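You operate a simulated robot arm through the tools that you are given. There is no shell and no other tool.

Carry out the task below with a simulated robot arm. There is one attempt and no reset: what you move stays moved.

Task
Switch the scale off, wipe the flour off its plate and switch it on again.
Fine: use the small cloth and put it back. What is to be rubbed or washed off counts as gone when no trace of it is left.

The check looks at the end state, three seconds after you hand in, the way a careful person would. Anything else that was tipped, shoved, dropped, spilled or broken makes it a failure. Flat cloth is picked up by pressing the open fingertips on it (5 to 10 N) and closing them slowly along it; thin cloth reads only 2 to 8 mm in the jaws.

Robot
A 6-joint arm with a two-finger parallel gripper, fixed in place. Base frame: the origin is on the floor under the middle of its stand, x ahead of it, y to its left, z up; the work surface is at about z = 0.87. Readings come in m, degrees, newtons and seconds.
With the tool pointing down near the work surface it reaches from about 0.58 to 0.94 m from the base axis. Its first joint turns from -149.0 to 149.0 degrees. Payload 3.43 kg.
The TCP is the grasp point between the finger pads, 0.034 m short of the fingertips. In the tool frame z runs along the fingers and y along their closing line. Largest opening 0.128 m; finger width 0.024, thickness 0.012; the body of the gripper, 0.048 by 0.13 m, starts 0.096 m behind the TCP.
Orientation is told as [roll, pitch, yaw] about the base's x, y, z axes, in that order, counted from this pose: with the fingers straight down and closing along the base's y, the tool's x points along the base's -x, its y along +y and its z along -z.

Tools
- The arm moves only by the tool play_rows. Its argument "motion" is a list of rows, each a list of 7 numbers: the gripper command, from -1 (shut) to 1 (fully open), values between in proportion, then the shift along the tool's x, y, z in cm, then the turn, a rotation vector about the tool's x, y, z in degrees. In form: [[grip, tx, ty, tz, ax, ay, az], ...]. A call has 1 to 20 rows; each row shifts and turns the commanded pose from where the row before left it, along the tool's axes as they then stand. Rows are played at 5 a second. More than 0.05 m and 8.6 degrees between two rows, or a gripper value outside its range, and nothing of the call is played. Where a pose cannot be reached the arm comes as near as it can. A force on the tool above 40 N (or 10 N above the force at the start of the call, whichever is more), or a blocked arm, ends the call early, and 0.2 s more pass. The fingers move at their own pace (about 0.108 m/s each) and stop on an object; they squeeze with about 26 N. The grip force told is the motor's: it shows also when the fingers shut on nothing. Time passes only in rows, and 0.2 s behind the last, so rows that do not move let the fingers close. It gives the time, the measured TCP pose, the force on the tool (base axes), the opening and the grip force at its end, in the units of the frame above (readings bear some noise), with the torque about the TCP (base axes, N m) and any sound that the robot's microphone picked up.
- Cameras (640 x 400 px; columns grow to the right, rows downward): "scene" is fixed at [0.3863, -0.6452, 1.5218]; the picture's right is [0.99, -0.12, 0.00], its down [-0.05, -0.38, -0.92] and it looks along [0.11, 0.92, -0.38] (base axes); focal length 362 px, centre (320, 200). "wrist" rides on the gripper at [0.076, -0.011, -0.16] in the tool frame; the picture's right is [0.15, 0.99, 0.00], its down [-0.88, 0.13, -0.46] and it looks along [-0.45, 0.07, 0.89] (tool axes); focal length 234 px, centre (320, 200). There is no depth. A picture from a camera that has moved, and an enlarged one, comes with that camera's place and axes in the base frame and with its lens. The place of the scene camera against the robot may be out by one fixed shift of up to 0.018 m in any direction.
- grab_frame(camera): a new picture of that camera. No time passes.
- slide_trunk(by): slides the trunk up (or, below 0, down) by that many m; the arm rides with it, the base frame stays. It gives what a move gives, with no picture.
- zoom(camera, box): a new picture of the part [left, top, right, bottom] of that camera's present view, enlarged. No time passes.
- close_job(): hands the job in; it is judged then, once.

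Nothing tells you positions but the pictures and the camera data. Unless the task says otherwise, let go and move clear before handing in.

The tools are called after "Request:" as name(argument=value, ...) on one line, values as JSON. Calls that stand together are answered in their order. play_rows: Moves the arm, as the interface text tells. Its arguments: {"type":"object","properties":{"motion":{"type":"array","items":{"type":"array","items":{"type":"number"}}}},"required":["motion"]} The other tools are called the same way: slide_trunk (by) moves the trunk up or down; grab_frame (camera) takes a picture; zoom (camera, box) takes an enlarged picture of a part of a camera's view; close_job () hands the job in.

At the start:

```text
clock: 0.0
tool_pos: [0.4732, 0.6717, 1.2446]
tcp_rot: [0.0, -0.1, 0.0]
wrist_force: [0.0, -1.3, 0.5]
moment: [0.0, 0.02, -0.03]
opening: 0.1279
grip_force: 0.1
trunk travel left (down, up): [-0.675, 0.035]
```

scene: 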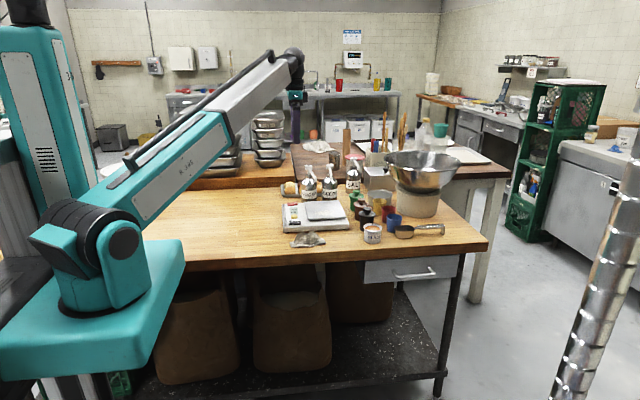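
wrist: 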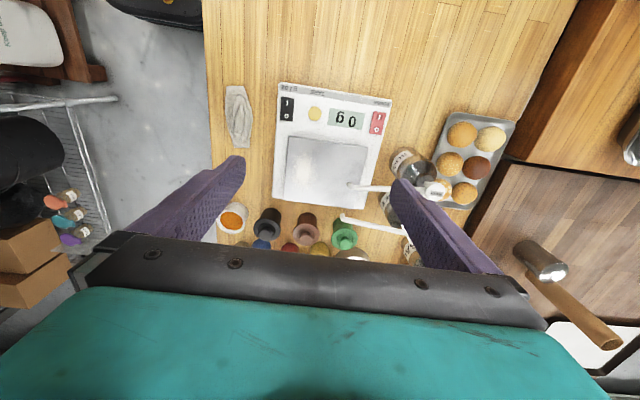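

I see a worktable with a scale, a small cloth beside it, and bottles, jars and a muffin tray around it. First I'll look closer with enlarged views.

Request:
zoom(camera="wrist", box=[200, 60, 440, 260])

Request:
zoom(camera="scene", box=[260, 160, 460, 285])

Request:
zoom(camera="wrist", box=[265, 75, 405, 165])

```text
2.00 times, centred on (320, 160) of wrist
camera zoom: at [0.3982, 0.6602, 1.4041], right [-0.15, 0.99, 0.0], down [0.88, 0.13, 0.46], along [0.45, 0.07, -0.89], focal length 468 px, centre (320, 280)
```

zoom: 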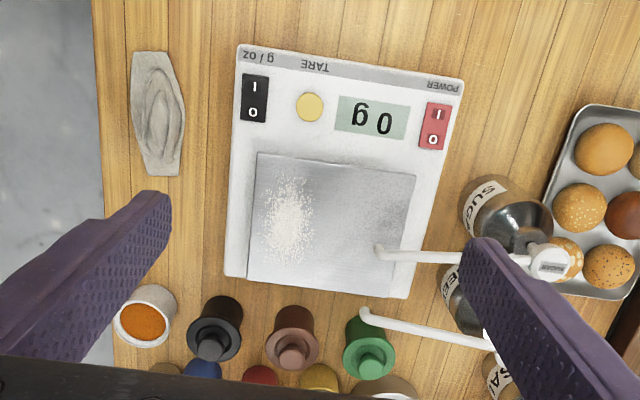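

```text
3.20 times, centred on (360, 222) of scene
camera zoom: at [0.3863, -0.6452, 1.5218], right [0.99, -0.12, 0.0], down [-0.05, -0.38, -0.92], along [0.11, 0.92, -0.38], focal length 1160 px, centre (192, 128)
```

zoom: 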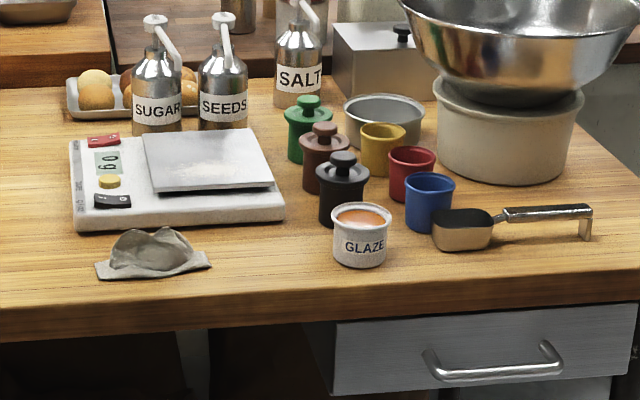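

```text
4.44 times, centred on (335, 120) of wrist
camera zoom: at [0.3982, 0.6602, 1.4041], right [-0.15, 0.99, 0.0], down [0.88, 0.13, 0.46], along [0.45, 0.07, -0.89], focal length 1041 px, centre (253, 556)
```

zoom: 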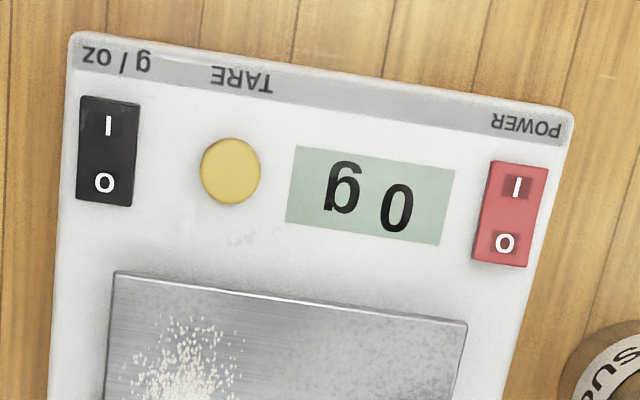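

The scale sits at about (0.52, 0.70): red power switch on the far left side near (0.46, 0.79), flour near (0.57, 0.65). The cloth is at about (0.49, 0.50), and the sugar spout hangs over the plate at z of about 1.04. I'll lower the hand a little and pull it back for a sharper view.

Request:
play_rows(motion=[[1, 2, 0, 2, 0, 0, 0], [1, 2, 0, 2, 0, 0, 0], [1, 2, 0, 2, 0, 0, 0], [1, 0, 0, 2, 0, 0, 0], [1, 0, 0, 0, 0, 0, 0]])

Request:
grab_frame(camera="wrist")

Request:
zoom(camera="wrist", box=[240, 60, 440, 185])

```text
clock: 1.2
tool_pos: [0.4144, 0.6718, 1.1651]
tcp_rot: [0.0, 0.0, -0.1]
wrist_force: [-0.7, -0.1, 0.2]
moment: [-0.01, -0.01, 0.0]
opening: 0.1281
grip_force: 0.0
trunk travel left (down, up): [-0.675, 0.035]
```

```text
taken
camera wrist: at [0.3377, 0.661, 1.3249], right [-0.15, 0.99, 0.0], down [0.88, 0.13, 0.46], along [0.45, 0.07, -0.89], focal length 234 px, centre (320, 200)
```

wrist: 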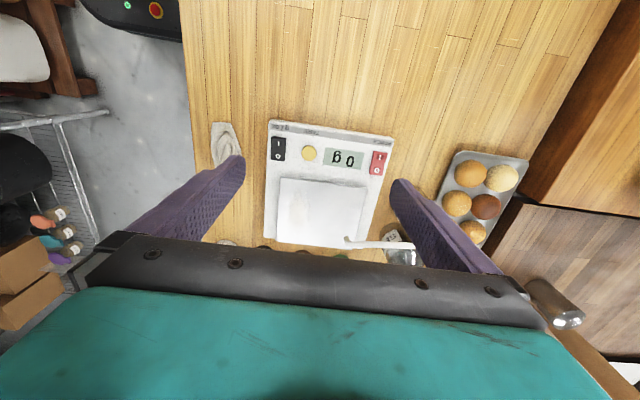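

```text
3.20 times, centred on (340, 122) of wrist
camera zoom: at [0.3377, 0.661, 1.3249], right [-0.15, 0.99, 0.0], down [0.88, 0.13, 0.46], along [0.45, 0.07, -0.89], focal length 749 px, centre (256, 448)
```

zoom: 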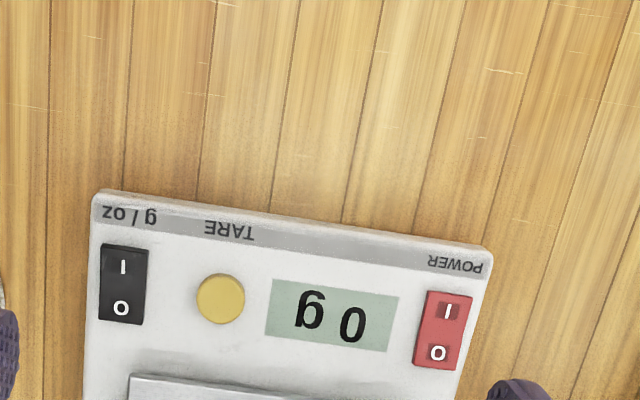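

The switch's O end comes out near (0.473, 0.790) and its I end near (0.447, 0.789), top at about z 0.908. Now I'll look at the plate's flour and the cloth from here.

Request:
zoom(camera="wrist", box=[255, 165, 383, 245])

Request:
zoom(camera="wrist", box=[190, 110, 270, 160])

Request:
zoom(camera="scene", box=[275, 190, 375, 252])

```text
5.00 times, centred on (319, 205) of wrist
camera zoom: at [0.3377, 0.661, 1.3249], right [-0.15, 0.99, 0.0], down [0.88, 0.13, 0.46], along [0.45, 0.07, -0.89], focal length 1171 px, centre (325, 175)
```

zoom: 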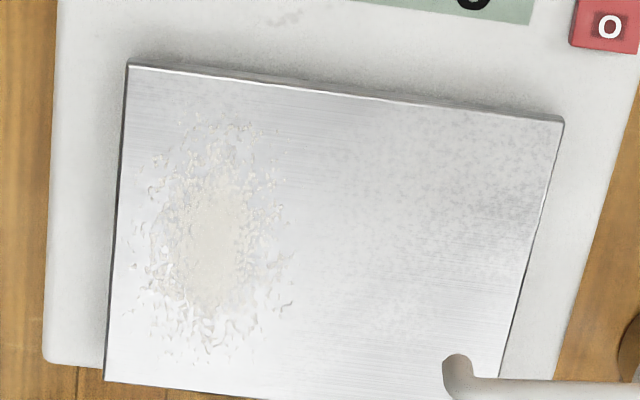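

```text
8.00 times, centred on (230, 135) of wrist
camera zoom: at [0.3377, 0.661, 1.3249], right [-0.15, 0.99, 0.0], down [0.88, 0.13, 0.46], along [0.45, 0.07, -0.89], focal length 1873 px, centre (1040, 720)
```

zoom: 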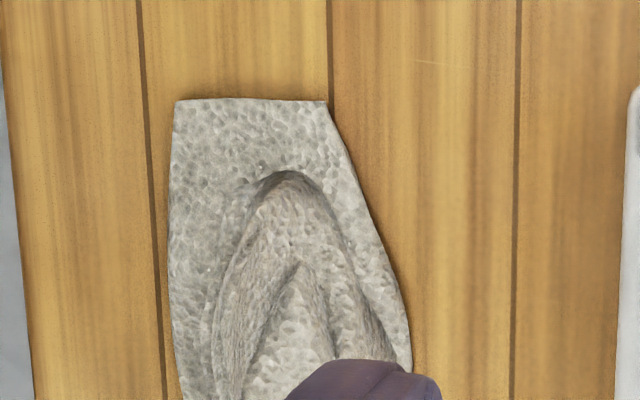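

```text
6.40 times, centred on (325, 221) of scene
camera zoom: at [0.3863, -0.6452, 1.5218], right [0.99, -0.12, 0.0], down [-0.05, -0.38, -0.92], along [0.11, 0.92, -0.38], focal length 2319 px, centre (288, 66)
```

zoom: 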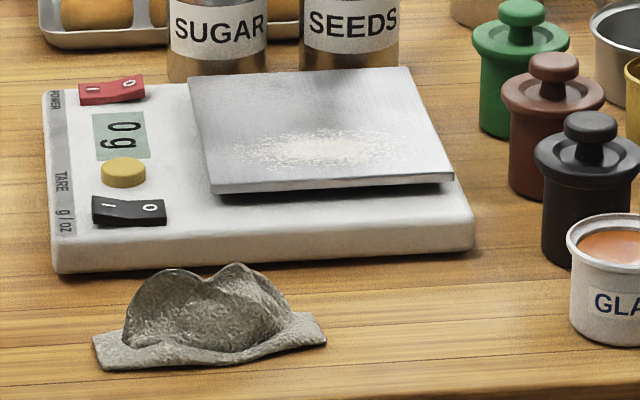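

The power rocker's O end faces the plate. I'll close the fingers and move above that end at the present height, then descend toward it.

Request:
play_rows(motion=[[-1, -1.01, 1.97, 0, 0, 0, 0], [-1, -1.01, 1.97, 0, 0, 0, 0], [-1, -1.01, 1.97, 0, 0, 0, 0], [-1, -1.01, 1.97, 0, 0, 0, 0], [-1, -1.01, 1.97, 0, 0, 0, 0], [-1, -1.01, 1.97, 0, 0, 0, 0], [-1, 0, 0, 2, 0, 0, 0], [-1, 0, 0, 2, 0, 0, 0], [-1, 0, 0, 2, 0, 0, 0], [-1, 0, 0, 2, 0, 0, 0], [-1, 0, 0, 0, 0, 0, 0]])

Request:
grab_frame(camera="wrist")

Request:
zoom(camera="scene", box=[240, 110, 440, 235])

```text
clock: 3.6
tool_pos: [0.4633, 0.7683, 1.0781]
tcp_rot: [-0.1, 0.0, -0.1]
wrist_force: [0.0, 0.0, 0.1]
moment: [0.0, -0.02, -0.01]
opening: 0.0
grip_force: 26.2
out of reach, approached as far as the arm can: row 5, 6
trunk travel left (down, up): [-0.675, 0.035]
```

```text
taken
camera wrist: at [0.3869, 0.7583, 1.2382], right [-0.15, 0.99, 0.0], down [0.88, 0.13, 0.46], along [0.45, 0.07, -0.89], focal length 234 px, centre (320, 200)
```

wrist: 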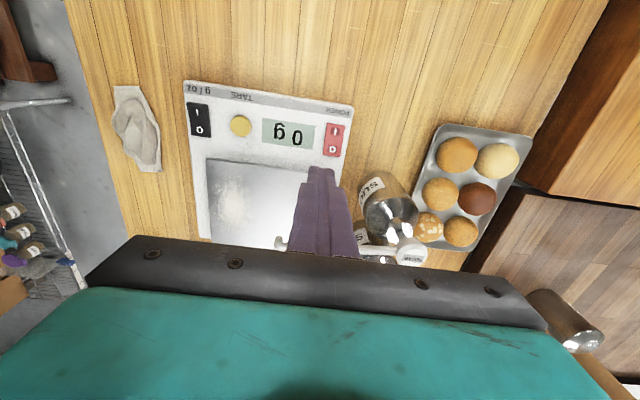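

```text
3.20 times, centred on (340, 172) of scene
camera zoom: at [0.3863, -0.6452, 1.5218], right [0.99, -0.12, 0.0], down [-0.05, -0.38, -0.92], along [0.11, 0.92, -0.38], focal length 1160 px, centre (256, 288)
```

zoom: 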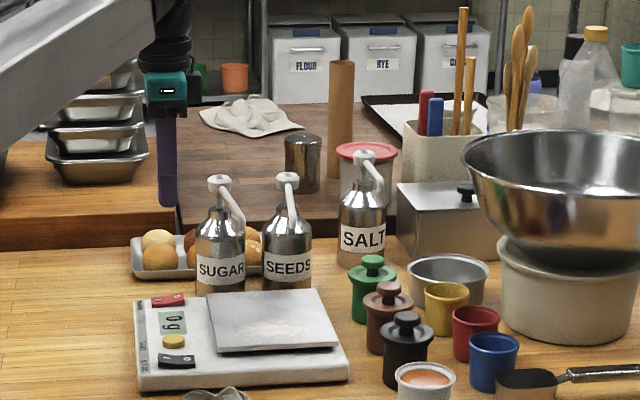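

The arm reached only (0.463, 0.768) at that height; the reach is wider lower down. I'll zoom the wrist view for a better fix of the switch from here.

Request:
zoom(camera="wrist", box=[280, 90, 376, 150])

Request:
zoom(camera="wrist", box=[190, 130, 430, 280])

```text
6.67 times, centred on (328, 120) of wrist
camera zoom: at [0.3869, 0.7583, 1.2382], right [-0.15, 0.99, 0.0], down [0.88, 0.13, 0.46], along [0.45, 0.07, -0.89], focal length 1561 px, centre (267, 733)
```

zoom: 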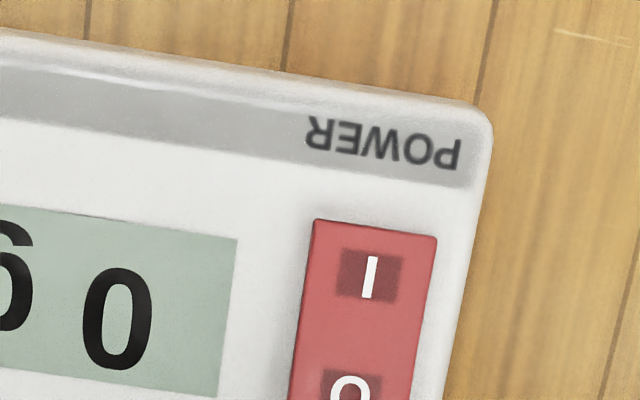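

```text
2.67 times, centred on (310, 205) of wrist
camera zoom: at [0.3869, 0.7583, 1.2382], right [-0.15, 0.99, 0.0], down [0.88, 0.13, 0.46], along [0.45, 0.07, -0.89], focal length 624 px, centre (347, 187)
```

zoom: 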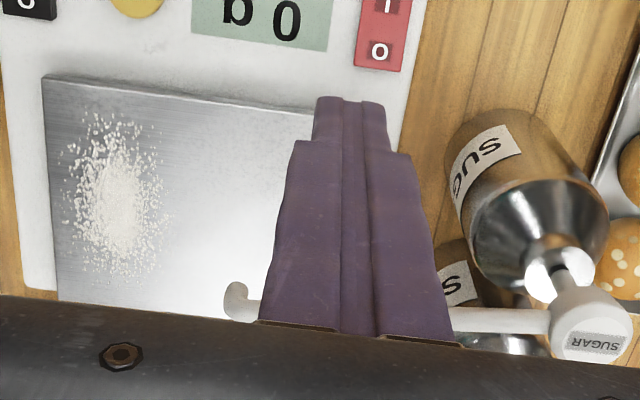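

Triangulation agrees: O end at (0.473, 0.789, about 0.908), and the spout pipe stays at x of about 0.54, clear of the hand. I'll go lower and line up over O.

Request:
play_rows(motion=[[-1, 0, 0, 2, 0, 0, 0], [-1, 0, 0, 2, 0, 0, 0], [-1, 0, 0, 2, 0, 0, 0], [-1, -0.6, 1.0, 0, 0, 0, 0], [-1, -0.6, 1.1, 0, 0, 0, 0], [-1, 0, 0, 0, 0, 0, 0]])

Request:
zoom(camera="wrist", box=[190, 60, 430, 210])

Request:
zoom(camera="scene", box=[260, 150, 380, 225])

```text
clock: 5.0
tool_pos: [0.474, 0.7876, 1.0186]
tcp_rot: [0.2, -0.1, 0.0]
wrist_force: [-0.5, 0.9, -0.4]
moment: [-0.03, -0.02, 0.02]
opening: 0.0001
grip_force: 26.1
trunk travel left (down, up): [-0.675, 0.035]
```

```text
2.67 times, centred on (310, 135) of wrist
camera zoom: at [0.3972, 0.7765, 1.1776], right [-0.15, 0.99, 0.0], down [0.88, 0.13, 0.46], along [0.45, 0.07, -0.89], focal length 624 px, centre (347, 373)
```

zoom: 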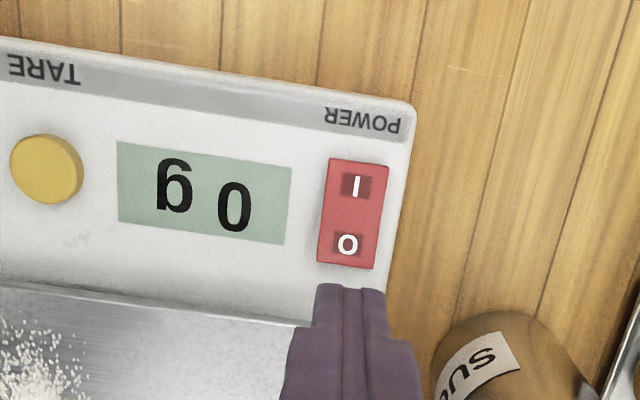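

```text
5.33 times, centred on (320, 188) of scene
camera zoom: at [0.3863, -0.6452, 1.5218], right [0.99, -0.12, 0.0], down [-0.05, -0.38, -0.92], along [0.11, 0.92, -0.38], focal length 1933 px, centre (320, 267)
```

zoom: 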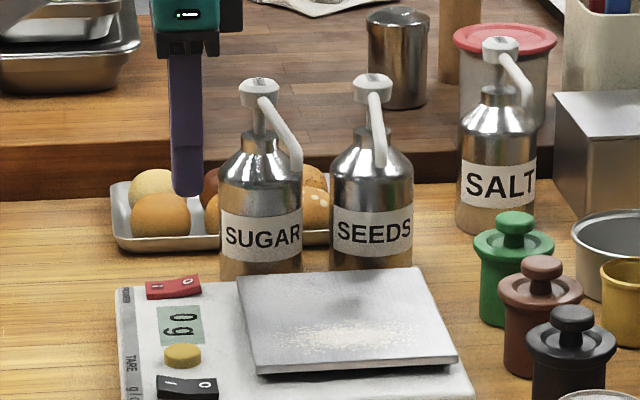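

Aligned over O (the hand is at x 0.474, y 0.788). Descending to just above the rocker.

Request:
play_rows(motion=[[-1, 0, 0, 2, 0, 0, 0], [-1, 0, 0, 2, 0, 0, 0], [-1, 0, 0, 1.5, 0, 0, 0], [-1, 0, 0, 0, 0, 0, 0]])

Request:
zoom(camera="wrist", box=[190, 60, 430, 210])

Request:
zoom(camera="scene", box=[260, 150, 380, 225])

```text
clock: 6.0
tool_pos: [0.4771, 0.7858, 0.9646]
tcp_rot: [0.0, 0.0, 0.1]
wrist_force: [0.5, -0.2, -0.9]
moment: [0.0, 0.0, -0.02]
opening: 0.0
grip_force: 25.9
trunk travel left (down, up): [-0.675, 0.035]
```

```text
2.67 times, centred on (310, 135) of wrist
camera zoom: at [0.3995, 0.7756, 1.1233], right [-0.15, 0.99, 0.0], down [0.88, 0.13, 0.46], along [0.45, 0.07, -0.89], focal length 624 px, centre (347, 373)
```

zoom: 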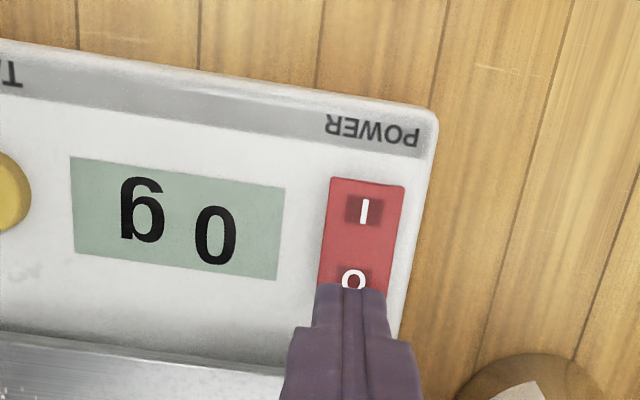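

```text
5.33 times, centred on (320, 188) of scene
camera zoom: at [0.3863, -0.6452, 1.5218], right [0.99, -0.12, 0.0], down [-0.05, -0.38, -0.92], along [0.11, 0.92, -0.38], focal length 1933 px, centre (320, 267)
```

zoom: 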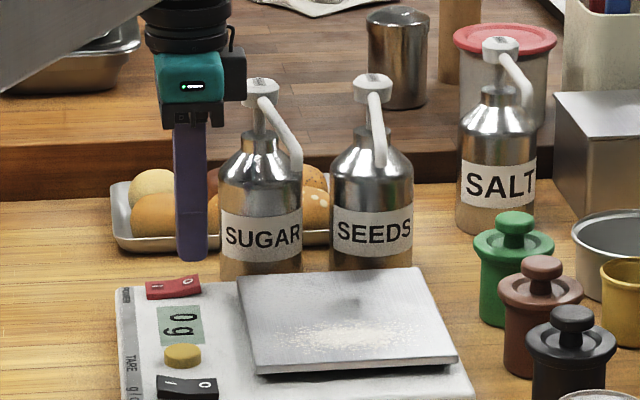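

The finger is right over O, but a block on the gripper comes close to the sugar pump head, so I'll lean the hand 12 degrees back toward the base before pressing.

Request:
play_rows(motion=[[-1, -0.4, 0, 0, 0, -6, 0], [-1, 0, 0, 0, 0, -6, 0], [-1, 0, 0, 0, 0, 0, 0]])

Request:
zoom(camera="wrist", box=[190, 60, 430, 210])

Request:
zoom(camera="scene", box=[260, 150, 380, 225])

```text
clock: 6.8
tool_pos: [0.4808, 0.7884, 0.9651]
tcp_rot: [0.0, -12.1, 0.0]
wrist_force: [-0.3, -0.7, 0.3]
moment: [0.0, -0.01, 0.01]
opening: 0.0
grip_force: 25.8
trunk travel left (down, up): [-0.675, 0.035]
```

```text
2.67 times, centred on (310, 135) of wrist
camera zoom: at [0.3725, 0.7772, 1.1042], right [-0.14, 0.99, -0.03], down [0.77, 0.13, 0.63], along [0.63, 0.07, -0.78], focal length 624 px, centre (347, 373)
```

zoom: 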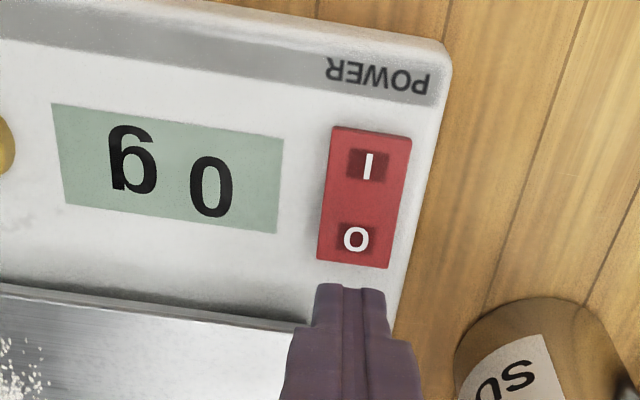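

```text
5.33 times, centred on (320, 188) of scene
camera zoom: at [0.3863, -0.6452, 1.5218], right [0.99, -0.12, 0.0], down [-0.05, -0.38, -0.92], along [0.11, 0.92, -0.38], focal length 1933 px, centre (320, 267)
```

zoom: 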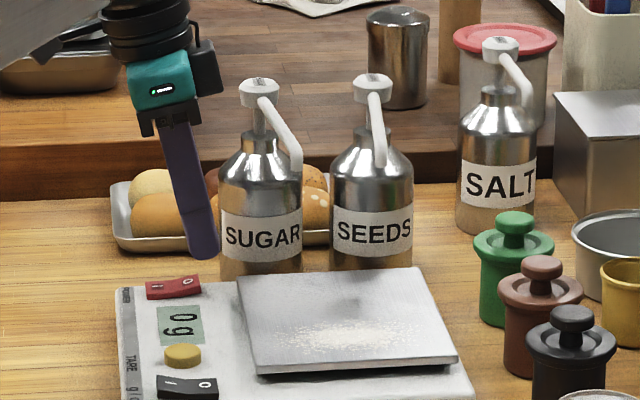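

The hand now leans away from the pump, and the contact edge should land at about x 0.476 on the O end. I'll go down gently in small steps.

Request:
play_rows(motion=[[-1, 0.083, 0, 0.39, 0, 0, 0], [-1, 0.083, 0, 0.39, 0, 0, 0], [-1, 0.063, 0, 0.29, 0, 0, 0], [-1, 0, 0, 0, 0, 0, 0]])

Request:
zoom(camera="wrist", box=[190, 60, 430, 210])

Request:
zoom(camera="scene", box=[260, 170, 340, 220])

```text
clock: 7.8
tool_pos: [0.4804, 0.7868, 0.9535]
tcp_rot: [0.0, -11.9, 0.1]
wrist_force: [-0.7, -0.8, 0.1]
moment: [0.02, -0.02, 0.02]
opening: 0.0001
grip_force: 26.0
trunk travel left (down, up): [-0.675, 0.035]
```

```text
2.67 times, centred on (310, 135) of wrist
camera zoom: at [0.3712, 0.7769, 1.0935], right [-0.14, 0.99, -0.03], down [0.77, 0.13, 0.63], along [0.63, 0.07, -0.78], focal length 624 px, centre (347, 373)
```

zoom: 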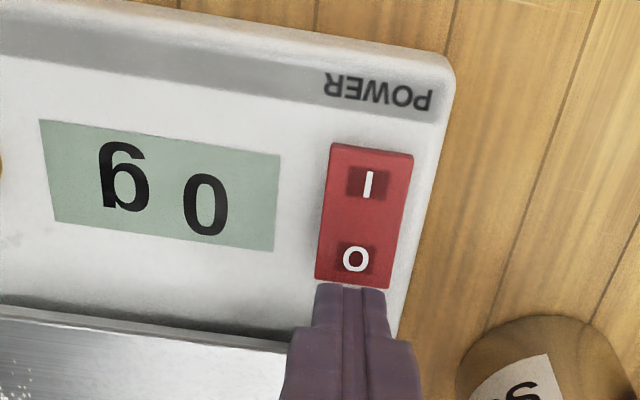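

```text
8.00 times, centred on (300, 195) of scene
camera zoom: at [0.3863, -0.6452, 1.5218], right [0.99, -0.12, 0.0], down [-0.05, -0.38, -0.92], along [0.11, 0.92, -0.38], focal length 2899 px, centre (480, 240)
```

zoom: 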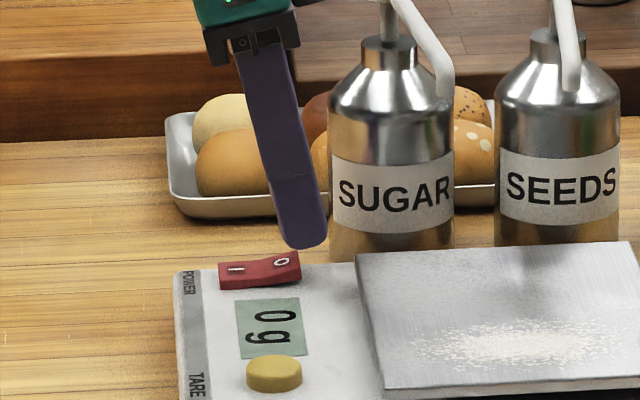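

The rocker's O end is visibly raised (so it is on) and the fingertip is just above it. I'll nudge 3 mm toward the switch's middle and press down in 2 mm steps.

Request:
play_rows(motion=[[-1, 0.3, 0, 0.0, 0, 0, 0], [-1, 0.042, 0, 0.2, 0, 0, 0], [-1, 0.042, 0, 0.2, 0, 0, 0], [-1, 0, 0, 0, 0, 0, 0]])

Request:
zoom(camera="scene", box=[260, 170, 340, 220])

```text
clock: 8.8
tool_pos: [0.4761, 0.7877, 0.9484]
tcp_rot: [0.0, -12.0, 0.0]
wrist_force: [-0.1, -0.6, -0.1]
moment: [-0.05, 0.0, 0.02]
opening: 0.0
grip_force: 26.4
trunk travel left (down, up): [-0.675, 0.035]
```

```text
8.00 times, centred on (300, 195) of scene
camera zoom: at [0.3863, -0.6452, 1.5218], right [0.99, -0.12, 0.0], down [-0.05, -0.38, -0.92], along [0.11, 0.92, -0.38], focal length 2899 px, centre (480, 240)
```

zoom: 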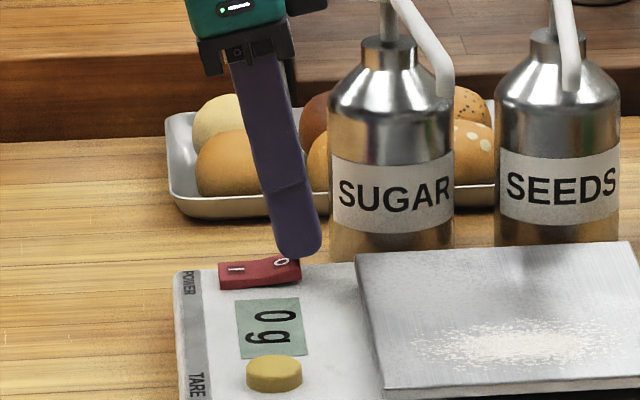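

Still no contact force (tip is at about z 0.913). Continuing down in 2 mm steps.

Request:
play_rows(motion=[[-1, 0.042, 0, 0.2, 0, 0, 0], [-1, 0.042, 0, 0.2, 0, 0, 0], [-1, 0, 0, 0, 0, 0, 0]])

Request:
zoom(camera="scene", box=[260, 170, 340, 220])

```text
clock: 9.6
tool_pos: [0.4776, 0.7878, 0.9431]
tcp_rot: [0.0, -11.9, -0.1]
wrist_force: [-0.6, -0.3, -0.7]
moment: [-0.02, -0.01, 0.02]
opening: 0.0
grip_force: 26.2
trunk travel left (down, up): [-0.675, 0.035]
```

```text
8.00 times, centred on (300, 195) of scene
camera zoom: at [0.3863, -0.6452, 1.5218], right [0.99, -0.12, 0.0], down [-0.05, -0.38, -0.92], along [0.11, 0.92, -0.38], focal length 2899 px, centre (480, 240)
```

zoom: 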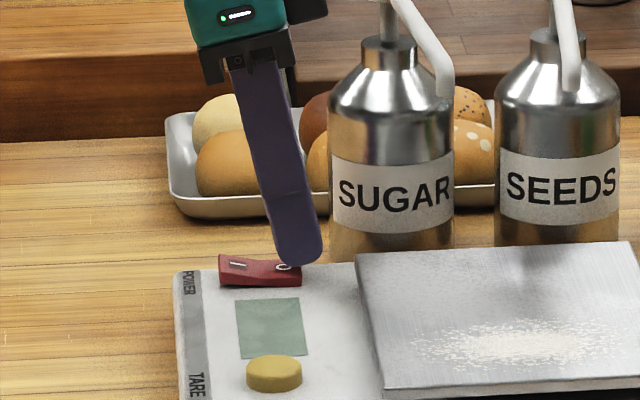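

The display went blank and the rocker flipped to O, so the scale is off. I'll back straight up, level the hand, and go to look at the cloth.

Request:
play_rows(motion=[[-1, -0.21, 0, -0.98, 0, 0, 0], [-1, -0.42, 0, -1.96, 0, 0, 0], [-1, -0.42, 0, -1.96, 0, 0, 0], [-1, -0.42, 0, -1.96, 0, 0, 0], [-1, 0, -2, -1, 0, 6, 0], [-1, 0, -3, -1, 0, 6, 0], [-1, 0, -4, 0, 0, 0, 0], [0, 0, -4, 0, 0, 0, 0], [0.5, 0, -4, 0, 0, 0, 0], [1, 0, -4, 0, 0, 0, 0], [1, 0.5, -4, 0, 0, 0, 0], [1, 0.5, -4, 0, 0, 0, 0], [1, 0.5, 0, 0, 0, 0, 0], [1, 0, 0, 0, 0, 0, 0]])

Request:
grab_frame(camera="wrist")

Request:
zoom(camera="scene", box=[260, 160, 400, 260])

```text
clock: 12.6
tool_pos: [0.4589, 0.4994, 1.0354]
tcp_rot: [0.1, 0.0, 0.0]
wrist_force: [0.5, -0.4, 0.2]
moment: [0.01, 0.02, 0.03]
opening: 0.1277
grip_force: 0.0
trunk travel left (down, up): [-0.675, 0.035]
```

```text
taken
camera wrist: at [0.3827, 0.4886, 1.1945], right [-0.15, 0.99, 0.0], down [0.88, 0.13, 0.46], along [0.45, 0.07, -0.89], focal length 234 px, centre (320, 200)
```

wrist: 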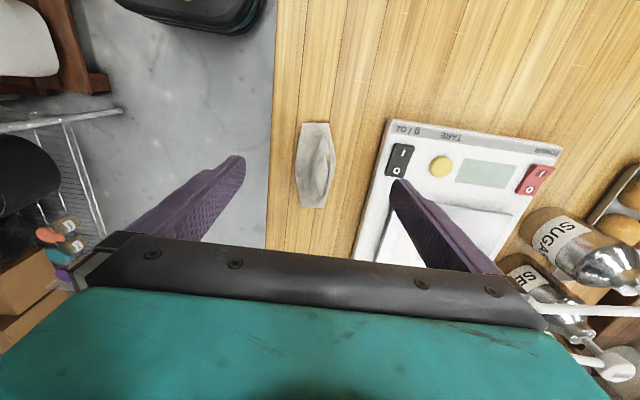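

```text
4.00 times, centred on (330, 210) of scene
camera zoom: at [0.3863, -0.6452, 1.5218], right [0.99, -0.12, 0.0], down [-0.05, -0.38, -0.92], along [0.11, 0.92, -0.38], focal length 1450 px, centre (280, 160)
```

zoom: 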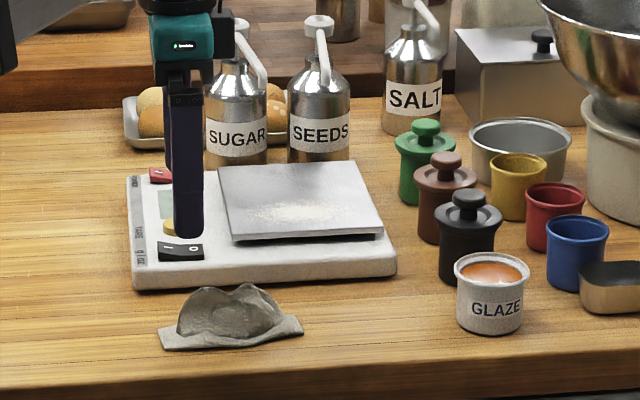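

The scale is off and nothing else has moved. I'll zoom in on the cloth from here to place the grasp.

Request:
zoom(camera="wrist", box=[260, 110, 388, 220])

Request:
zoom(camera="scene", box=[290, 222, 346, 257])

```text
3.64 times, centred on (324, 165) of wrist
camera zoom: at [0.3827, 0.4886, 1.1945], right [-0.15, 0.99, 0.0], down [0.88, 0.13, 0.46], along [0.45, 0.07, -0.89], focal length 852 px, centre (306, 327)
```

zoom: 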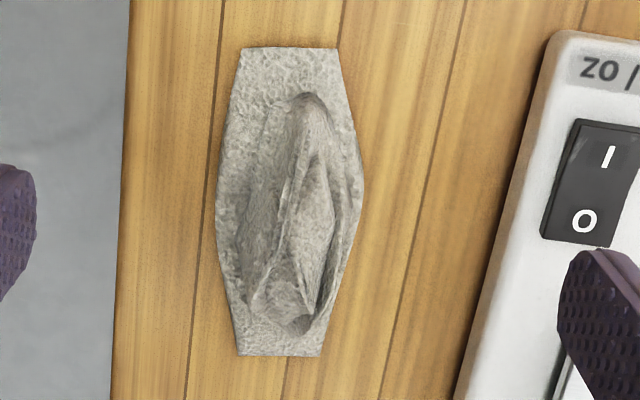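

```text
11.43 times, centred on (318, 240) of scene
camera zoom: at [0.3863, -0.6452, 1.5218], right [0.99, -0.12, 0.0], down [-0.05, -0.38, -0.92], along [0.11, 0.92, -0.38], focal length 4141 px, centre (343, -251)
```

zoom: 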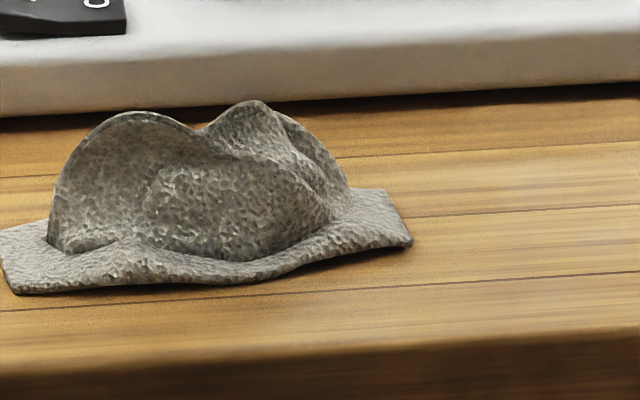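

The cloth is crumpled with a ridge along its length, lying from about (0.436, 0.490) to (0.564, 0.505), turned about 6 degrees, ridge top near z 0.92. I'll move over its middle, turn to match, set the opening to about 4.6 cm and check the alignment.

Request:
play_rows(motion=[[0, -2, 0, 0, 0, 0, -3], [-0.28, -2, 0, 0, 0, 0, -3], [-0.28, 0, 0, 2, 0, 0, 0], [-0.28, 0, 0, 2, 0, 0, 0], [-0.28, 0, 0, 1, 0, 0, 0], [-0.28, 0, 0, 0, 0, 0, 0]])

Request:
zoom(camera="wrist", box=[220, 110, 420, 235])

Request:
zoom(camera="scene", box=[270, 190, 370, 252])

```text
clock: 14.0
tool_pos: [0.5007, 0.5001, 0.9819]
tcp_rot: [0.0, 0.0, 6.1]
wrist_force: [0.3, -0.4, 0.4]
moment: [0.01, 0.01, -0.03]
opening: 0.0459
grip_force: 0.0
trunk travel left (down, up): [-0.675, 0.035]
```

```text
3.20 times, centred on (320, 172) of wrist
camera zoom: at [0.4245, 0.4812, 1.1417], right [-0.25, 0.97, 0.0], down [0.86, 0.22, 0.46], along [0.44, 0.11, -0.89], focal length 749 px, centre (320, 288)
```

zoom: 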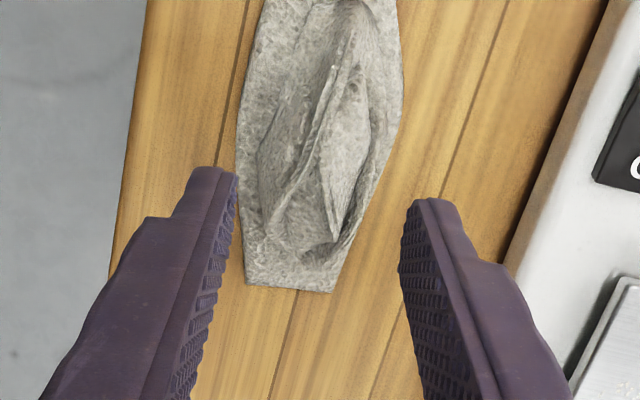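

```text
6.40 times, centred on (320, 221) of scene
camera zoom: at [0.3863, -0.6452, 1.5218], right [0.99, -0.12, 0.0], down [-0.05, -0.38, -0.92], along [0.11, 0.92, -0.38], focal length 2319 px, centre (320, 66)
```

zoom: 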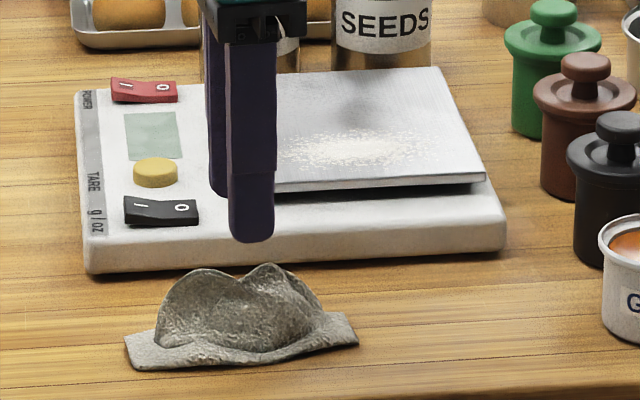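

The fingers straddle the ridge evenly. I'll go down around it, with small steps near the table.

Request:
play_rows(motion=[[-0.28, 0, 0, 2, 0, 0, 0], [-0.28, 0, 0, 2, 0, 0, 0], [-0.28, 0, 0, 1.4, 0, 0, 0], [-0.28, 0, 0, 0, 0, 0, 0]])

Request:
zoom(camera="wrist", box=[220, 110, 420, 235])

Request:
zoom(camera="scene", box=[290, 212, 346, 257])

```text
clock: 15.0
tool_pos: [0.4982, 0.5011, 0.9302]
tcp_rot: [0.1, 0.0, 6.1]
wrist_force: [-0.2, -1.0, 0.6]
moment: [-0.04, 0.0, -0.02]
opening: 0.0466
grip_force: 0.8
trunk travel left (down, up): [-0.675, 0.035]
```

```text
3.20 times, centred on (320, 172) of wrist
camera zoom: at [0.4236, 0.4828, 1.0891], right [-0.25, 0.97, 0.0], down [0.86, 0.22, 0.46], along [0.44, 0.11, -0.89], focal length 749 px, centre (320, 288)
```

zoom: 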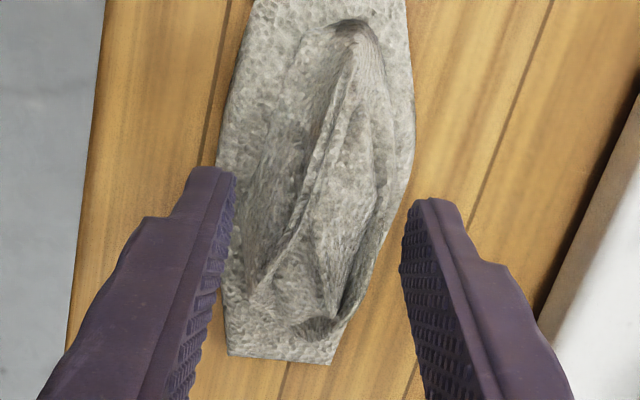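

```text
8.89 times, centred on (318, 234) of scene
camera zoom: at [0.3863, -0.6452, 1.5218], right [0.99, -0.12, 0.0], down [-0.05, -0.38, -0.92], along [0.11, 0.92, -0.38], focal length 3221 px, centre (338, -107)
```

zoom: 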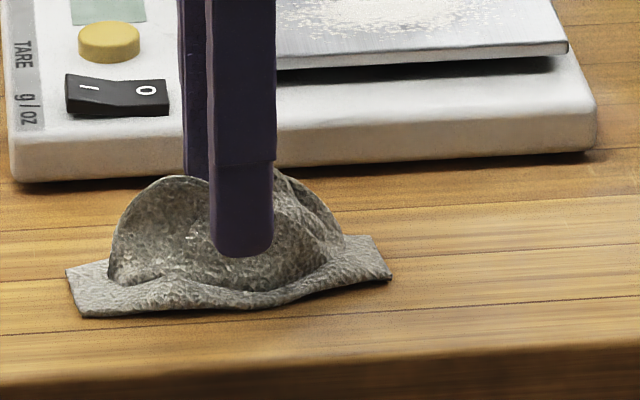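

The fingers are on both sides of the ridge, tips at about z 0.896. Going down the last bit in small steps until light contact.

Request:
play_rows(motion=[[-0.28, 0, 0, 0.5, 0, 0, 0], [-0.28, 0, 0, 0.5, 0, 0, 0], [-0.28, 0, 0, 0.4, 0, 0, 0], [-0.28, 0, 0, 0, 0, 0, 0]])

```text
clock: 16.0
tool_pos: [0.4974, 0.4985, 0.9156]
tcp_rot: [0.0, 0.0, 6.0]
wrist_force: [-1.0, -1.2, 10.9]
moment: [-0.01, 0.03, 0.0]
opening: 0.0488
grip_force: 25.9
trunk travel left (down, up): [-0.675, 0.035]
```

Contact is at about 11 N (tips at z 0.882). I'll ease up 1 mm and close slowly.

Request:
play_rows(motion=[[-0.28, 0, 0, -0.1, 0, 0, 0], [-0.35, 0, 0, 0, 0, 0, 0], [-0.42, 0, 0, 0, 0, 0, 0], [-0.5, 0, 0, 0, 0, 0, 0], [-0.58, 0, 0, 0, 0, 0, 0], [-0.66, 0, 0, 0, 0, 0, 0], [-0.74, 0, 0, 0, 0, 0, 0], [-0.82, 0, 0, 0, 0, 0, 0], [-0.9, 0, 0, 0, 0, 0, 0], [-1, 0, 0, 0, 0, 0, 0], [-1, 0, 0, 0, 0, 0, 0], [-1, 0, 0, 0, 0, 0, 0]])

Request:
zoom(camera="wrist", box=[220, 110, 420, 235])

Request:
zoom(camera="scene", box=[290, 212, 346, 257])

```text
clock: 18.6
tool_pos: [0.4982, 0.5005, 0.9174]
tcp_rot: [-0.1, 0.0, 6.0]
wrist_force: [-0.8, -0.6, 0.8]
moment: [0.0, 0.03, -0.02]
opening: 0.0485
grip_force: 26.4
trunk travel left (down, up): [-0.675, 0.035]
```

```text
3.20 times, centred on (320, 172) of wrist
camera zoom: at [0.4234, 0.4817, 1.0765], right [-0.25, 0.97, 0.0], down [0.86, 0.22, 0.46], along [0.44, 0.11, -0.89], focal length 749 px, centre (320, 288)
```

zoom: 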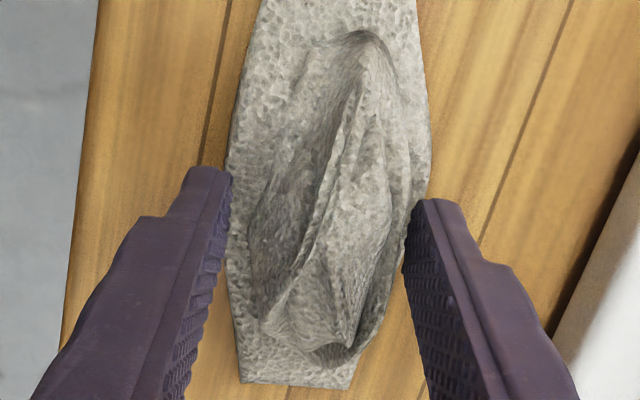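

```text
8.89 times, centred on (318, 234) of scene
camera zoom: at [0.3863, -0.6452, 1.5218], right [0.99, -0.12, 0.0], down [-0.05, -0.38, -0.92], along [0.11, 0.92, -0.38], focal length 3221 px, centre (338, -107)
```

zoom: 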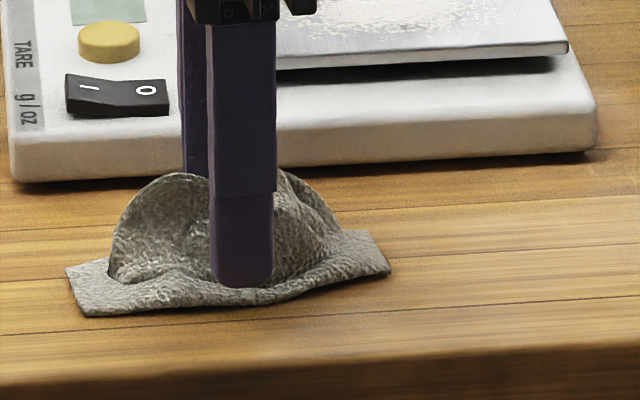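

The jaws stopped at 4.85 cm with full grip force, so the crumpled cloth behaves as a stiff bundle. I'll test the hold with a small lift.

Request:
play_rows(motion=[[-1, 0, 0, -0.5, 0, 0, 0], [-1, 0, 0, -0.5, 0, 0, 0], [-1, 0, 0, -0.5, 0, 0, 0], [-1, 0, 0, 0, 0, 0, 0]])

Request:
zoom(camera="wrist", box=[220, 110, 420, 235])

Request:
zoom(camera="scene", box=[290, 212, 346, 257])

```text
clock: 19.6
tool_pos: [0.5004, 0.499, 0.9334]
tcp_rot: [0.0, 0.0, 6.0]
wrist_force: [-0.3, 0.2, -0.2]
moment: [-0.01, 0.01, 0.01]
opening: 0.0481
grip_force: 25.8
trunk travel left (down, up): [-0.675, 0.035]
```

```text
3.20 times, centred on (320, 172) of wrist
camera zoom: at [0.4244, 0.4811, 1.0922], right [-0.25, 0.97, 0.0], down [0.86, 0.22, 0.46], along [0.44, 0.11, -0.89], focal length 749 px, centre (320, 288)
```

zoom: 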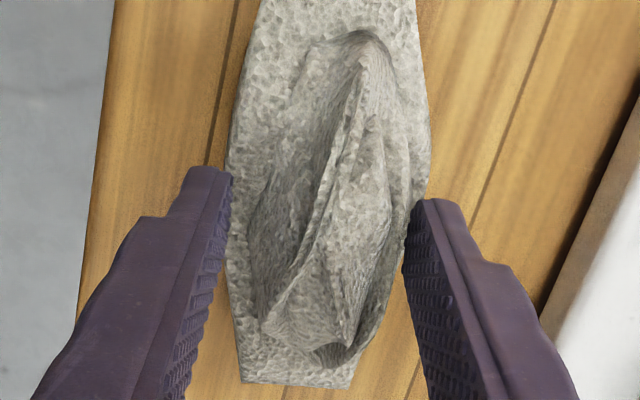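

```text
8.89 times, centred on (318, 234) of scene
camera zoom: at [0.3863, -0.6452, 1.5218], right [0.99, -0.12, 0.0], down [-0.05, -0.38, -0.92], along [0.11, 0.92, -0.38], focal length 3221 px, centre (338, -107)
```

zoom: 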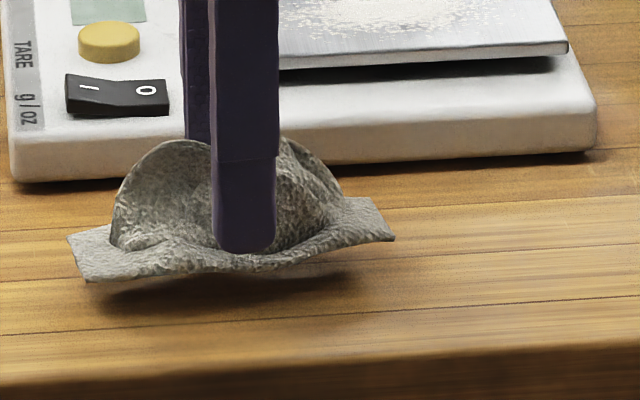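

The cloth lifts cleanly, its flat underside hanging about 1.3 cm below the fingertips. I'll raise it and turn it a quarter turn, so its long side runs along y and the hand stays slim toward the pump spouts.

Request:
play_rows(motion=[[-1, 0, 0, -2, 0, 0, 0], [-1, 0, 0, -2, 0, 0, 0], [-1, 0, 0, -2, 0, 0, 0], [-1, 0, 0, -1, 0, 0, 0], [-1, 0, 0, 0, 0, 0, -8.4], [-1, 0, 0, 0, 0, 0, -8.4], [-1, 0, 0, 0, 0, 0, -8.4], [-1, 0, 0, 0, 0, 0, -8.4], [-1, 0, 0, 0, 0, 0, -8.4], [-1, 0, 0, 0, 0, 0, -8.4], [-1, 0, 0, 0, 0, 0, -8.4], [-1, 0, 0, 0, 0, 0, -8.4], [-1, 0, 0, 0, 0, 0, -8.4], [-1, 0, 0, 0, 0, 0, -8.4], [-1, 0, 0, 0, 0, 0, 0]])

Request:
grab_frame(camera="wrist")

Request:
zoom(camera="scene", box=[260, 140, 400, 252])

```text
clock: 22.8
tool_pos: [0.5005, 0.4989, 1.0025]
tcp_rot: [0.0, -0.1, 90.1]
wrist_force: [-0.6, 0.1, -0.4]
moment: [0.01, -0.01, -0.01]
opening: 0.0479
grip_force: 26.0
trunk travel left (down, up): [-0.675, 0.035]
```

```text
taken
camera wrist: at [0.5097, 0.4237, 1.1613], right [-0.99, -0.15, 0.0], down [-0.13, 0.88, 0.46], along [-0.07, 0.45, -0.89], focal length 234 px, centre (320, 200)
```

wrist: 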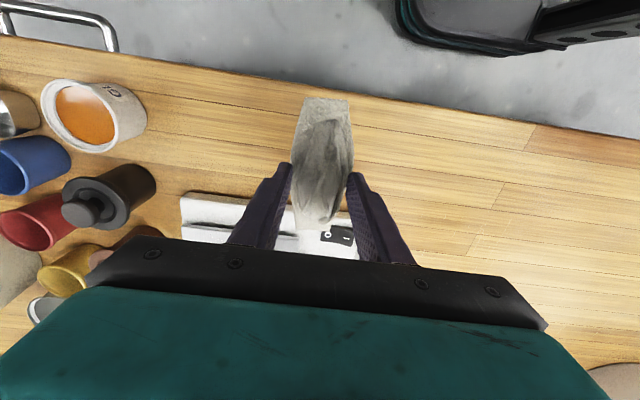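

```text
3.57 times, centred on (330, 196) of scene
camera zoom: at [0.3863, -0.6452, 1.5218], right [0.99, -0.12, 0.0], down [-0.05, -0.38, -0.92], along [0.11, 0.92, -0.38], focal length 1294 px, centre (284, 214)
```

zoom: 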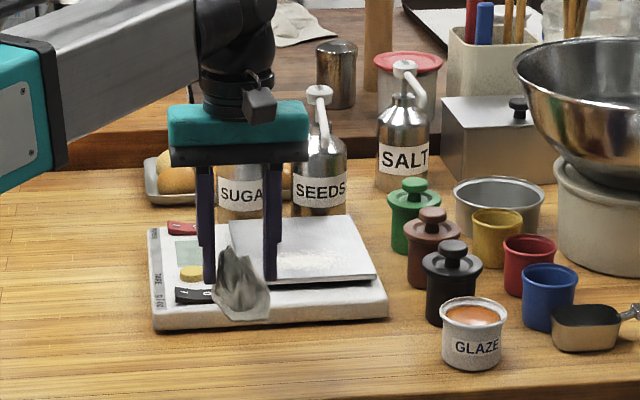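

The cloth is held well and everything else is undisturbed. I'll carry it over the plate at z 1.00, its middle heading for about (0.545, 0.672).

Request:
play_rows(motion=[[-1, -1.9, -0.5, 0, 0, 0, 0], [-1, -1.9, -0.5, 0, 0, 0, 0], [-1, -1.9, -0.5, 0, 0, 0, 0], [-1, -1.9, -0.5, 0, 0, 0, 0], [-1, -1.9, -0.5, 0, 0, 0, 0], [-1, -1.9, -0.5, 0, 0, 0, 0], [-1, -1.9, -0.5, 0, 0, 0, 0], [-1, -1.9, -0.5, 0, 0, 0, 0], [-1, -1.9, -0.5, 0, 0, 0, 0], [-1, 0, 0, 0, 0, 0, 0]])

Request:
grab_frame(camera="wrist")

Request:
zoom(camera="scene", box=[260, 140, 380, 240])

```text
clock: 25.0
tool_pos: [0.5428, 0.6694, 1.0017]
tcp_rot: [0.0, 0.0, 90.0]
wrist_force: [0.3, -0.3, 0.4]
moment: [0.0, 0.02, -0.03]
opening: 0.0474
grip_force: 25.4
trunk travel left (down, up): [-0.675, 0.035]
```

```text
taken
camera wrist: at [0.554, 0.5957, 1.1608], right [-0.99, -0.15, 0.0], down [-0.13, 0.88, 0.46], along [-0.07, 0.45, -0.89], focal length 234 px, centre (320, 200)
```

wrist: 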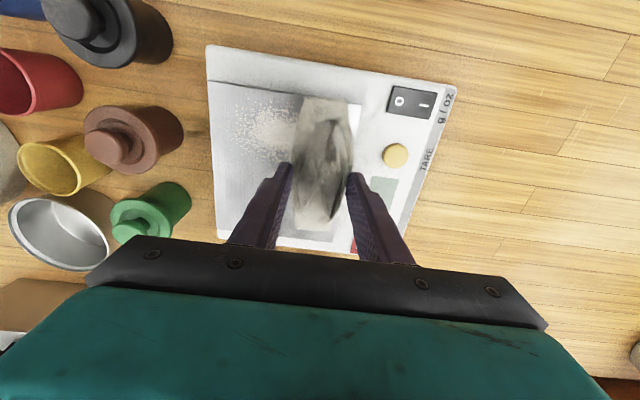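

```text
4.00 times, centred on (320, 190) of scene
camera zoom: at [0.3863, -0.6452, 1.5218], right [0.99, -0.12, 0.0], down [-0.05, -0.38, -0.92], along [0.11, 0.92, -0.38], focal length 1450 px, centre (320, 240)
```

zoom: 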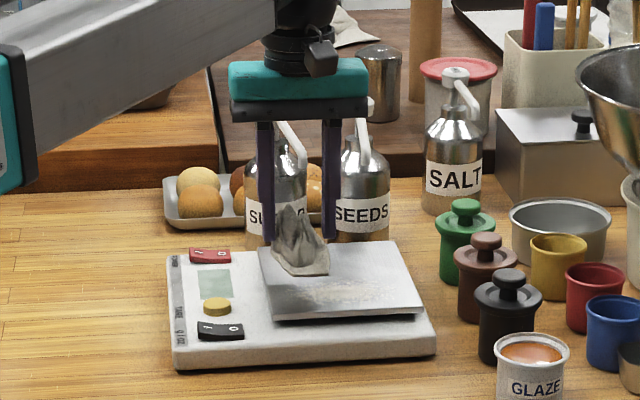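

The cloth is over the near part of the plate. I'll zoom the wrist view to see the flour relative to the cloth.

Request:
zoom(camera="wrist", box=[190, 30, 390, 255])

```text
1.78 times, centred on (290, 142) of wrist
camera zoom: at [0.554, 0.5957, 1.1608], right [-0.99, -0.15, 0.0], down [-0.13, 0.88, 0.46], along [-0.07, 0.45, -0.89], focal length 416 px, centre (373, 302)
```

zoom: 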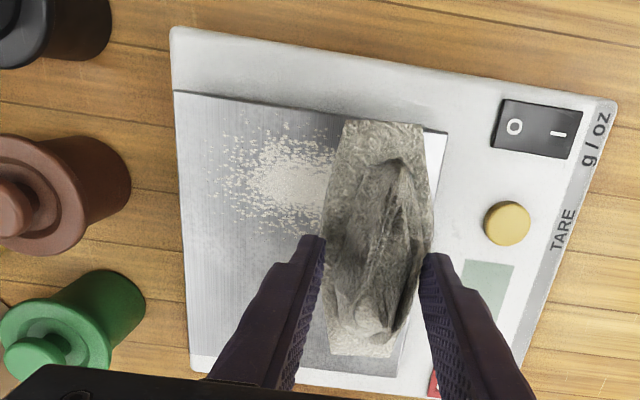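

The flour spans about x 0.52–0.64 and y 0.62–0.69, and the cloth covers that y range. Lowering toward the plate.

Request:
play_rows(motion=[[-1, 0, 0, 1.2, 0, 0, 0], [-1, 0, 0, 1.0, 0, 0, 0], [-1, 0, 0, 0.5, 0, 0, 0], [-1, 0, 0, 0.3, 0, 0, 0], [-1, 0, 0, 0, 0, 0, 0]])

Request:
zoom(camera="scene", box=[270, 160, 370, 240])

```text
clock: 26.2
tool_pos: [0.5442, 0.6685, 0.9726]
tcp_rot: [0.0, 0.0, 90.0]
wrist_force: [0.3, -0.3, -1.1]
moment: [0.01, 0.01, 0.01]
opening: 0.0471
grip_force: 25.8
trunk travel left (down, up): [-0.675, 0.035]
```

```text
5.00 times, centred on (320, 200) of scene
camera zoom: at [0.3863, -0.6452, 1.5218], right [0.99, -0.12, 0.0], down [-0.05, -0.38, -0.92], along [0.11, 0.92, -0.38], focal length 1812 px, centre (320, 200)
```

zoom: 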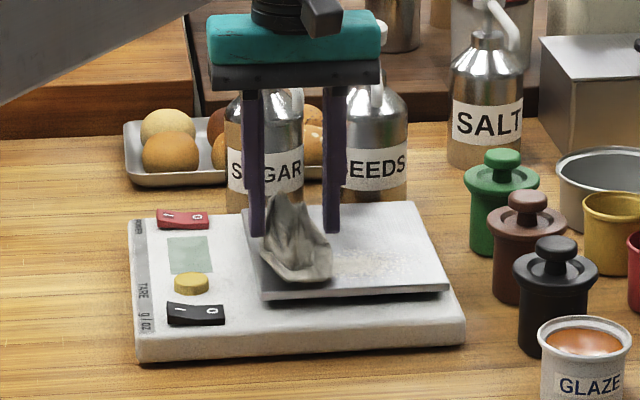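

No contact yet; continuing down in 2 mm steps.

Request:
play_rows(motion=[[-1, 0, 0, 0.2, 0, 0, 0], [-1, 0, 0, 0.2, 0, 0, 0], [-1, 0, 0, 0, 0, 0, 0]])

Request:
zoom(camera="scene", box=[290, 190, 350, 238])

```text
clock: 27.0
tool_pos: [0.5448, 0.6699, 0.968]
tcp_rot: [-0.1, 0.0, 90.0]
wrist_force: [-0.3, -0.6, -0.6]
moment: [0.0, -0.02, -0.02]
opening: 0.047
grip_force: 26.6
trunk travel left (down, up): [-0.675, 0.035]
```

```text
8.33 times, centred on (320, 214) of scene
camera zoom: at [0.3863, -0.6452, 1.5218], right [0.99, -0.12, 0.0], down [-0.05, -0.38, -0.92], along [0.11, 0.92, -0.38], focal length 3020 px, centre (320, 83)
```

zoom: 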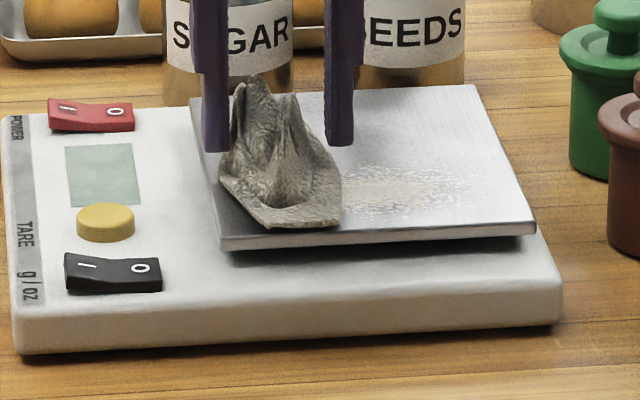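

Request:
play_rows(motion=[[-1, 0, 0, 0.2, 0, 0, 0], [-1, 0, 0, 0.2, 0, 0, 0], [-1, 0, 0, 0, 0, 0, 0]])

Request:
zoom(camera="scene", box=[290, 190, 350, 238])

```text
clock: 27.8
tool_pos: [0.545, 0.6684, 0.9652]
tcp_rot: [-0.1, -0.1, 90.0]
wrist_force: [1.5, 1.7, 7.3]
moment: [0.09, -0.21, 0.02]
opening: 0.0471
grip_force: 26.0
trunk travel left (down, up): [-0.675, 0.035]
```

```text
8.33 times, centred on (320, 214) of scene
camera zoom: at [0.3863, -0.6452, 1.5218], right [0.99, -0.12, 0.0], down [-0.05, -0.38, -0.92], along [0.11, 0.92, -0.38], focal length 3020 px, centre (320, 83)
```

zoom: 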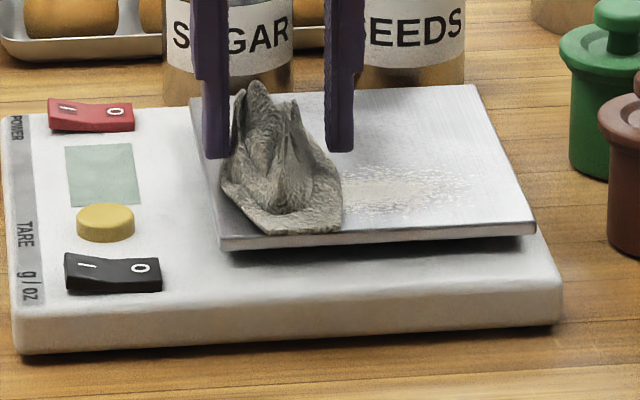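

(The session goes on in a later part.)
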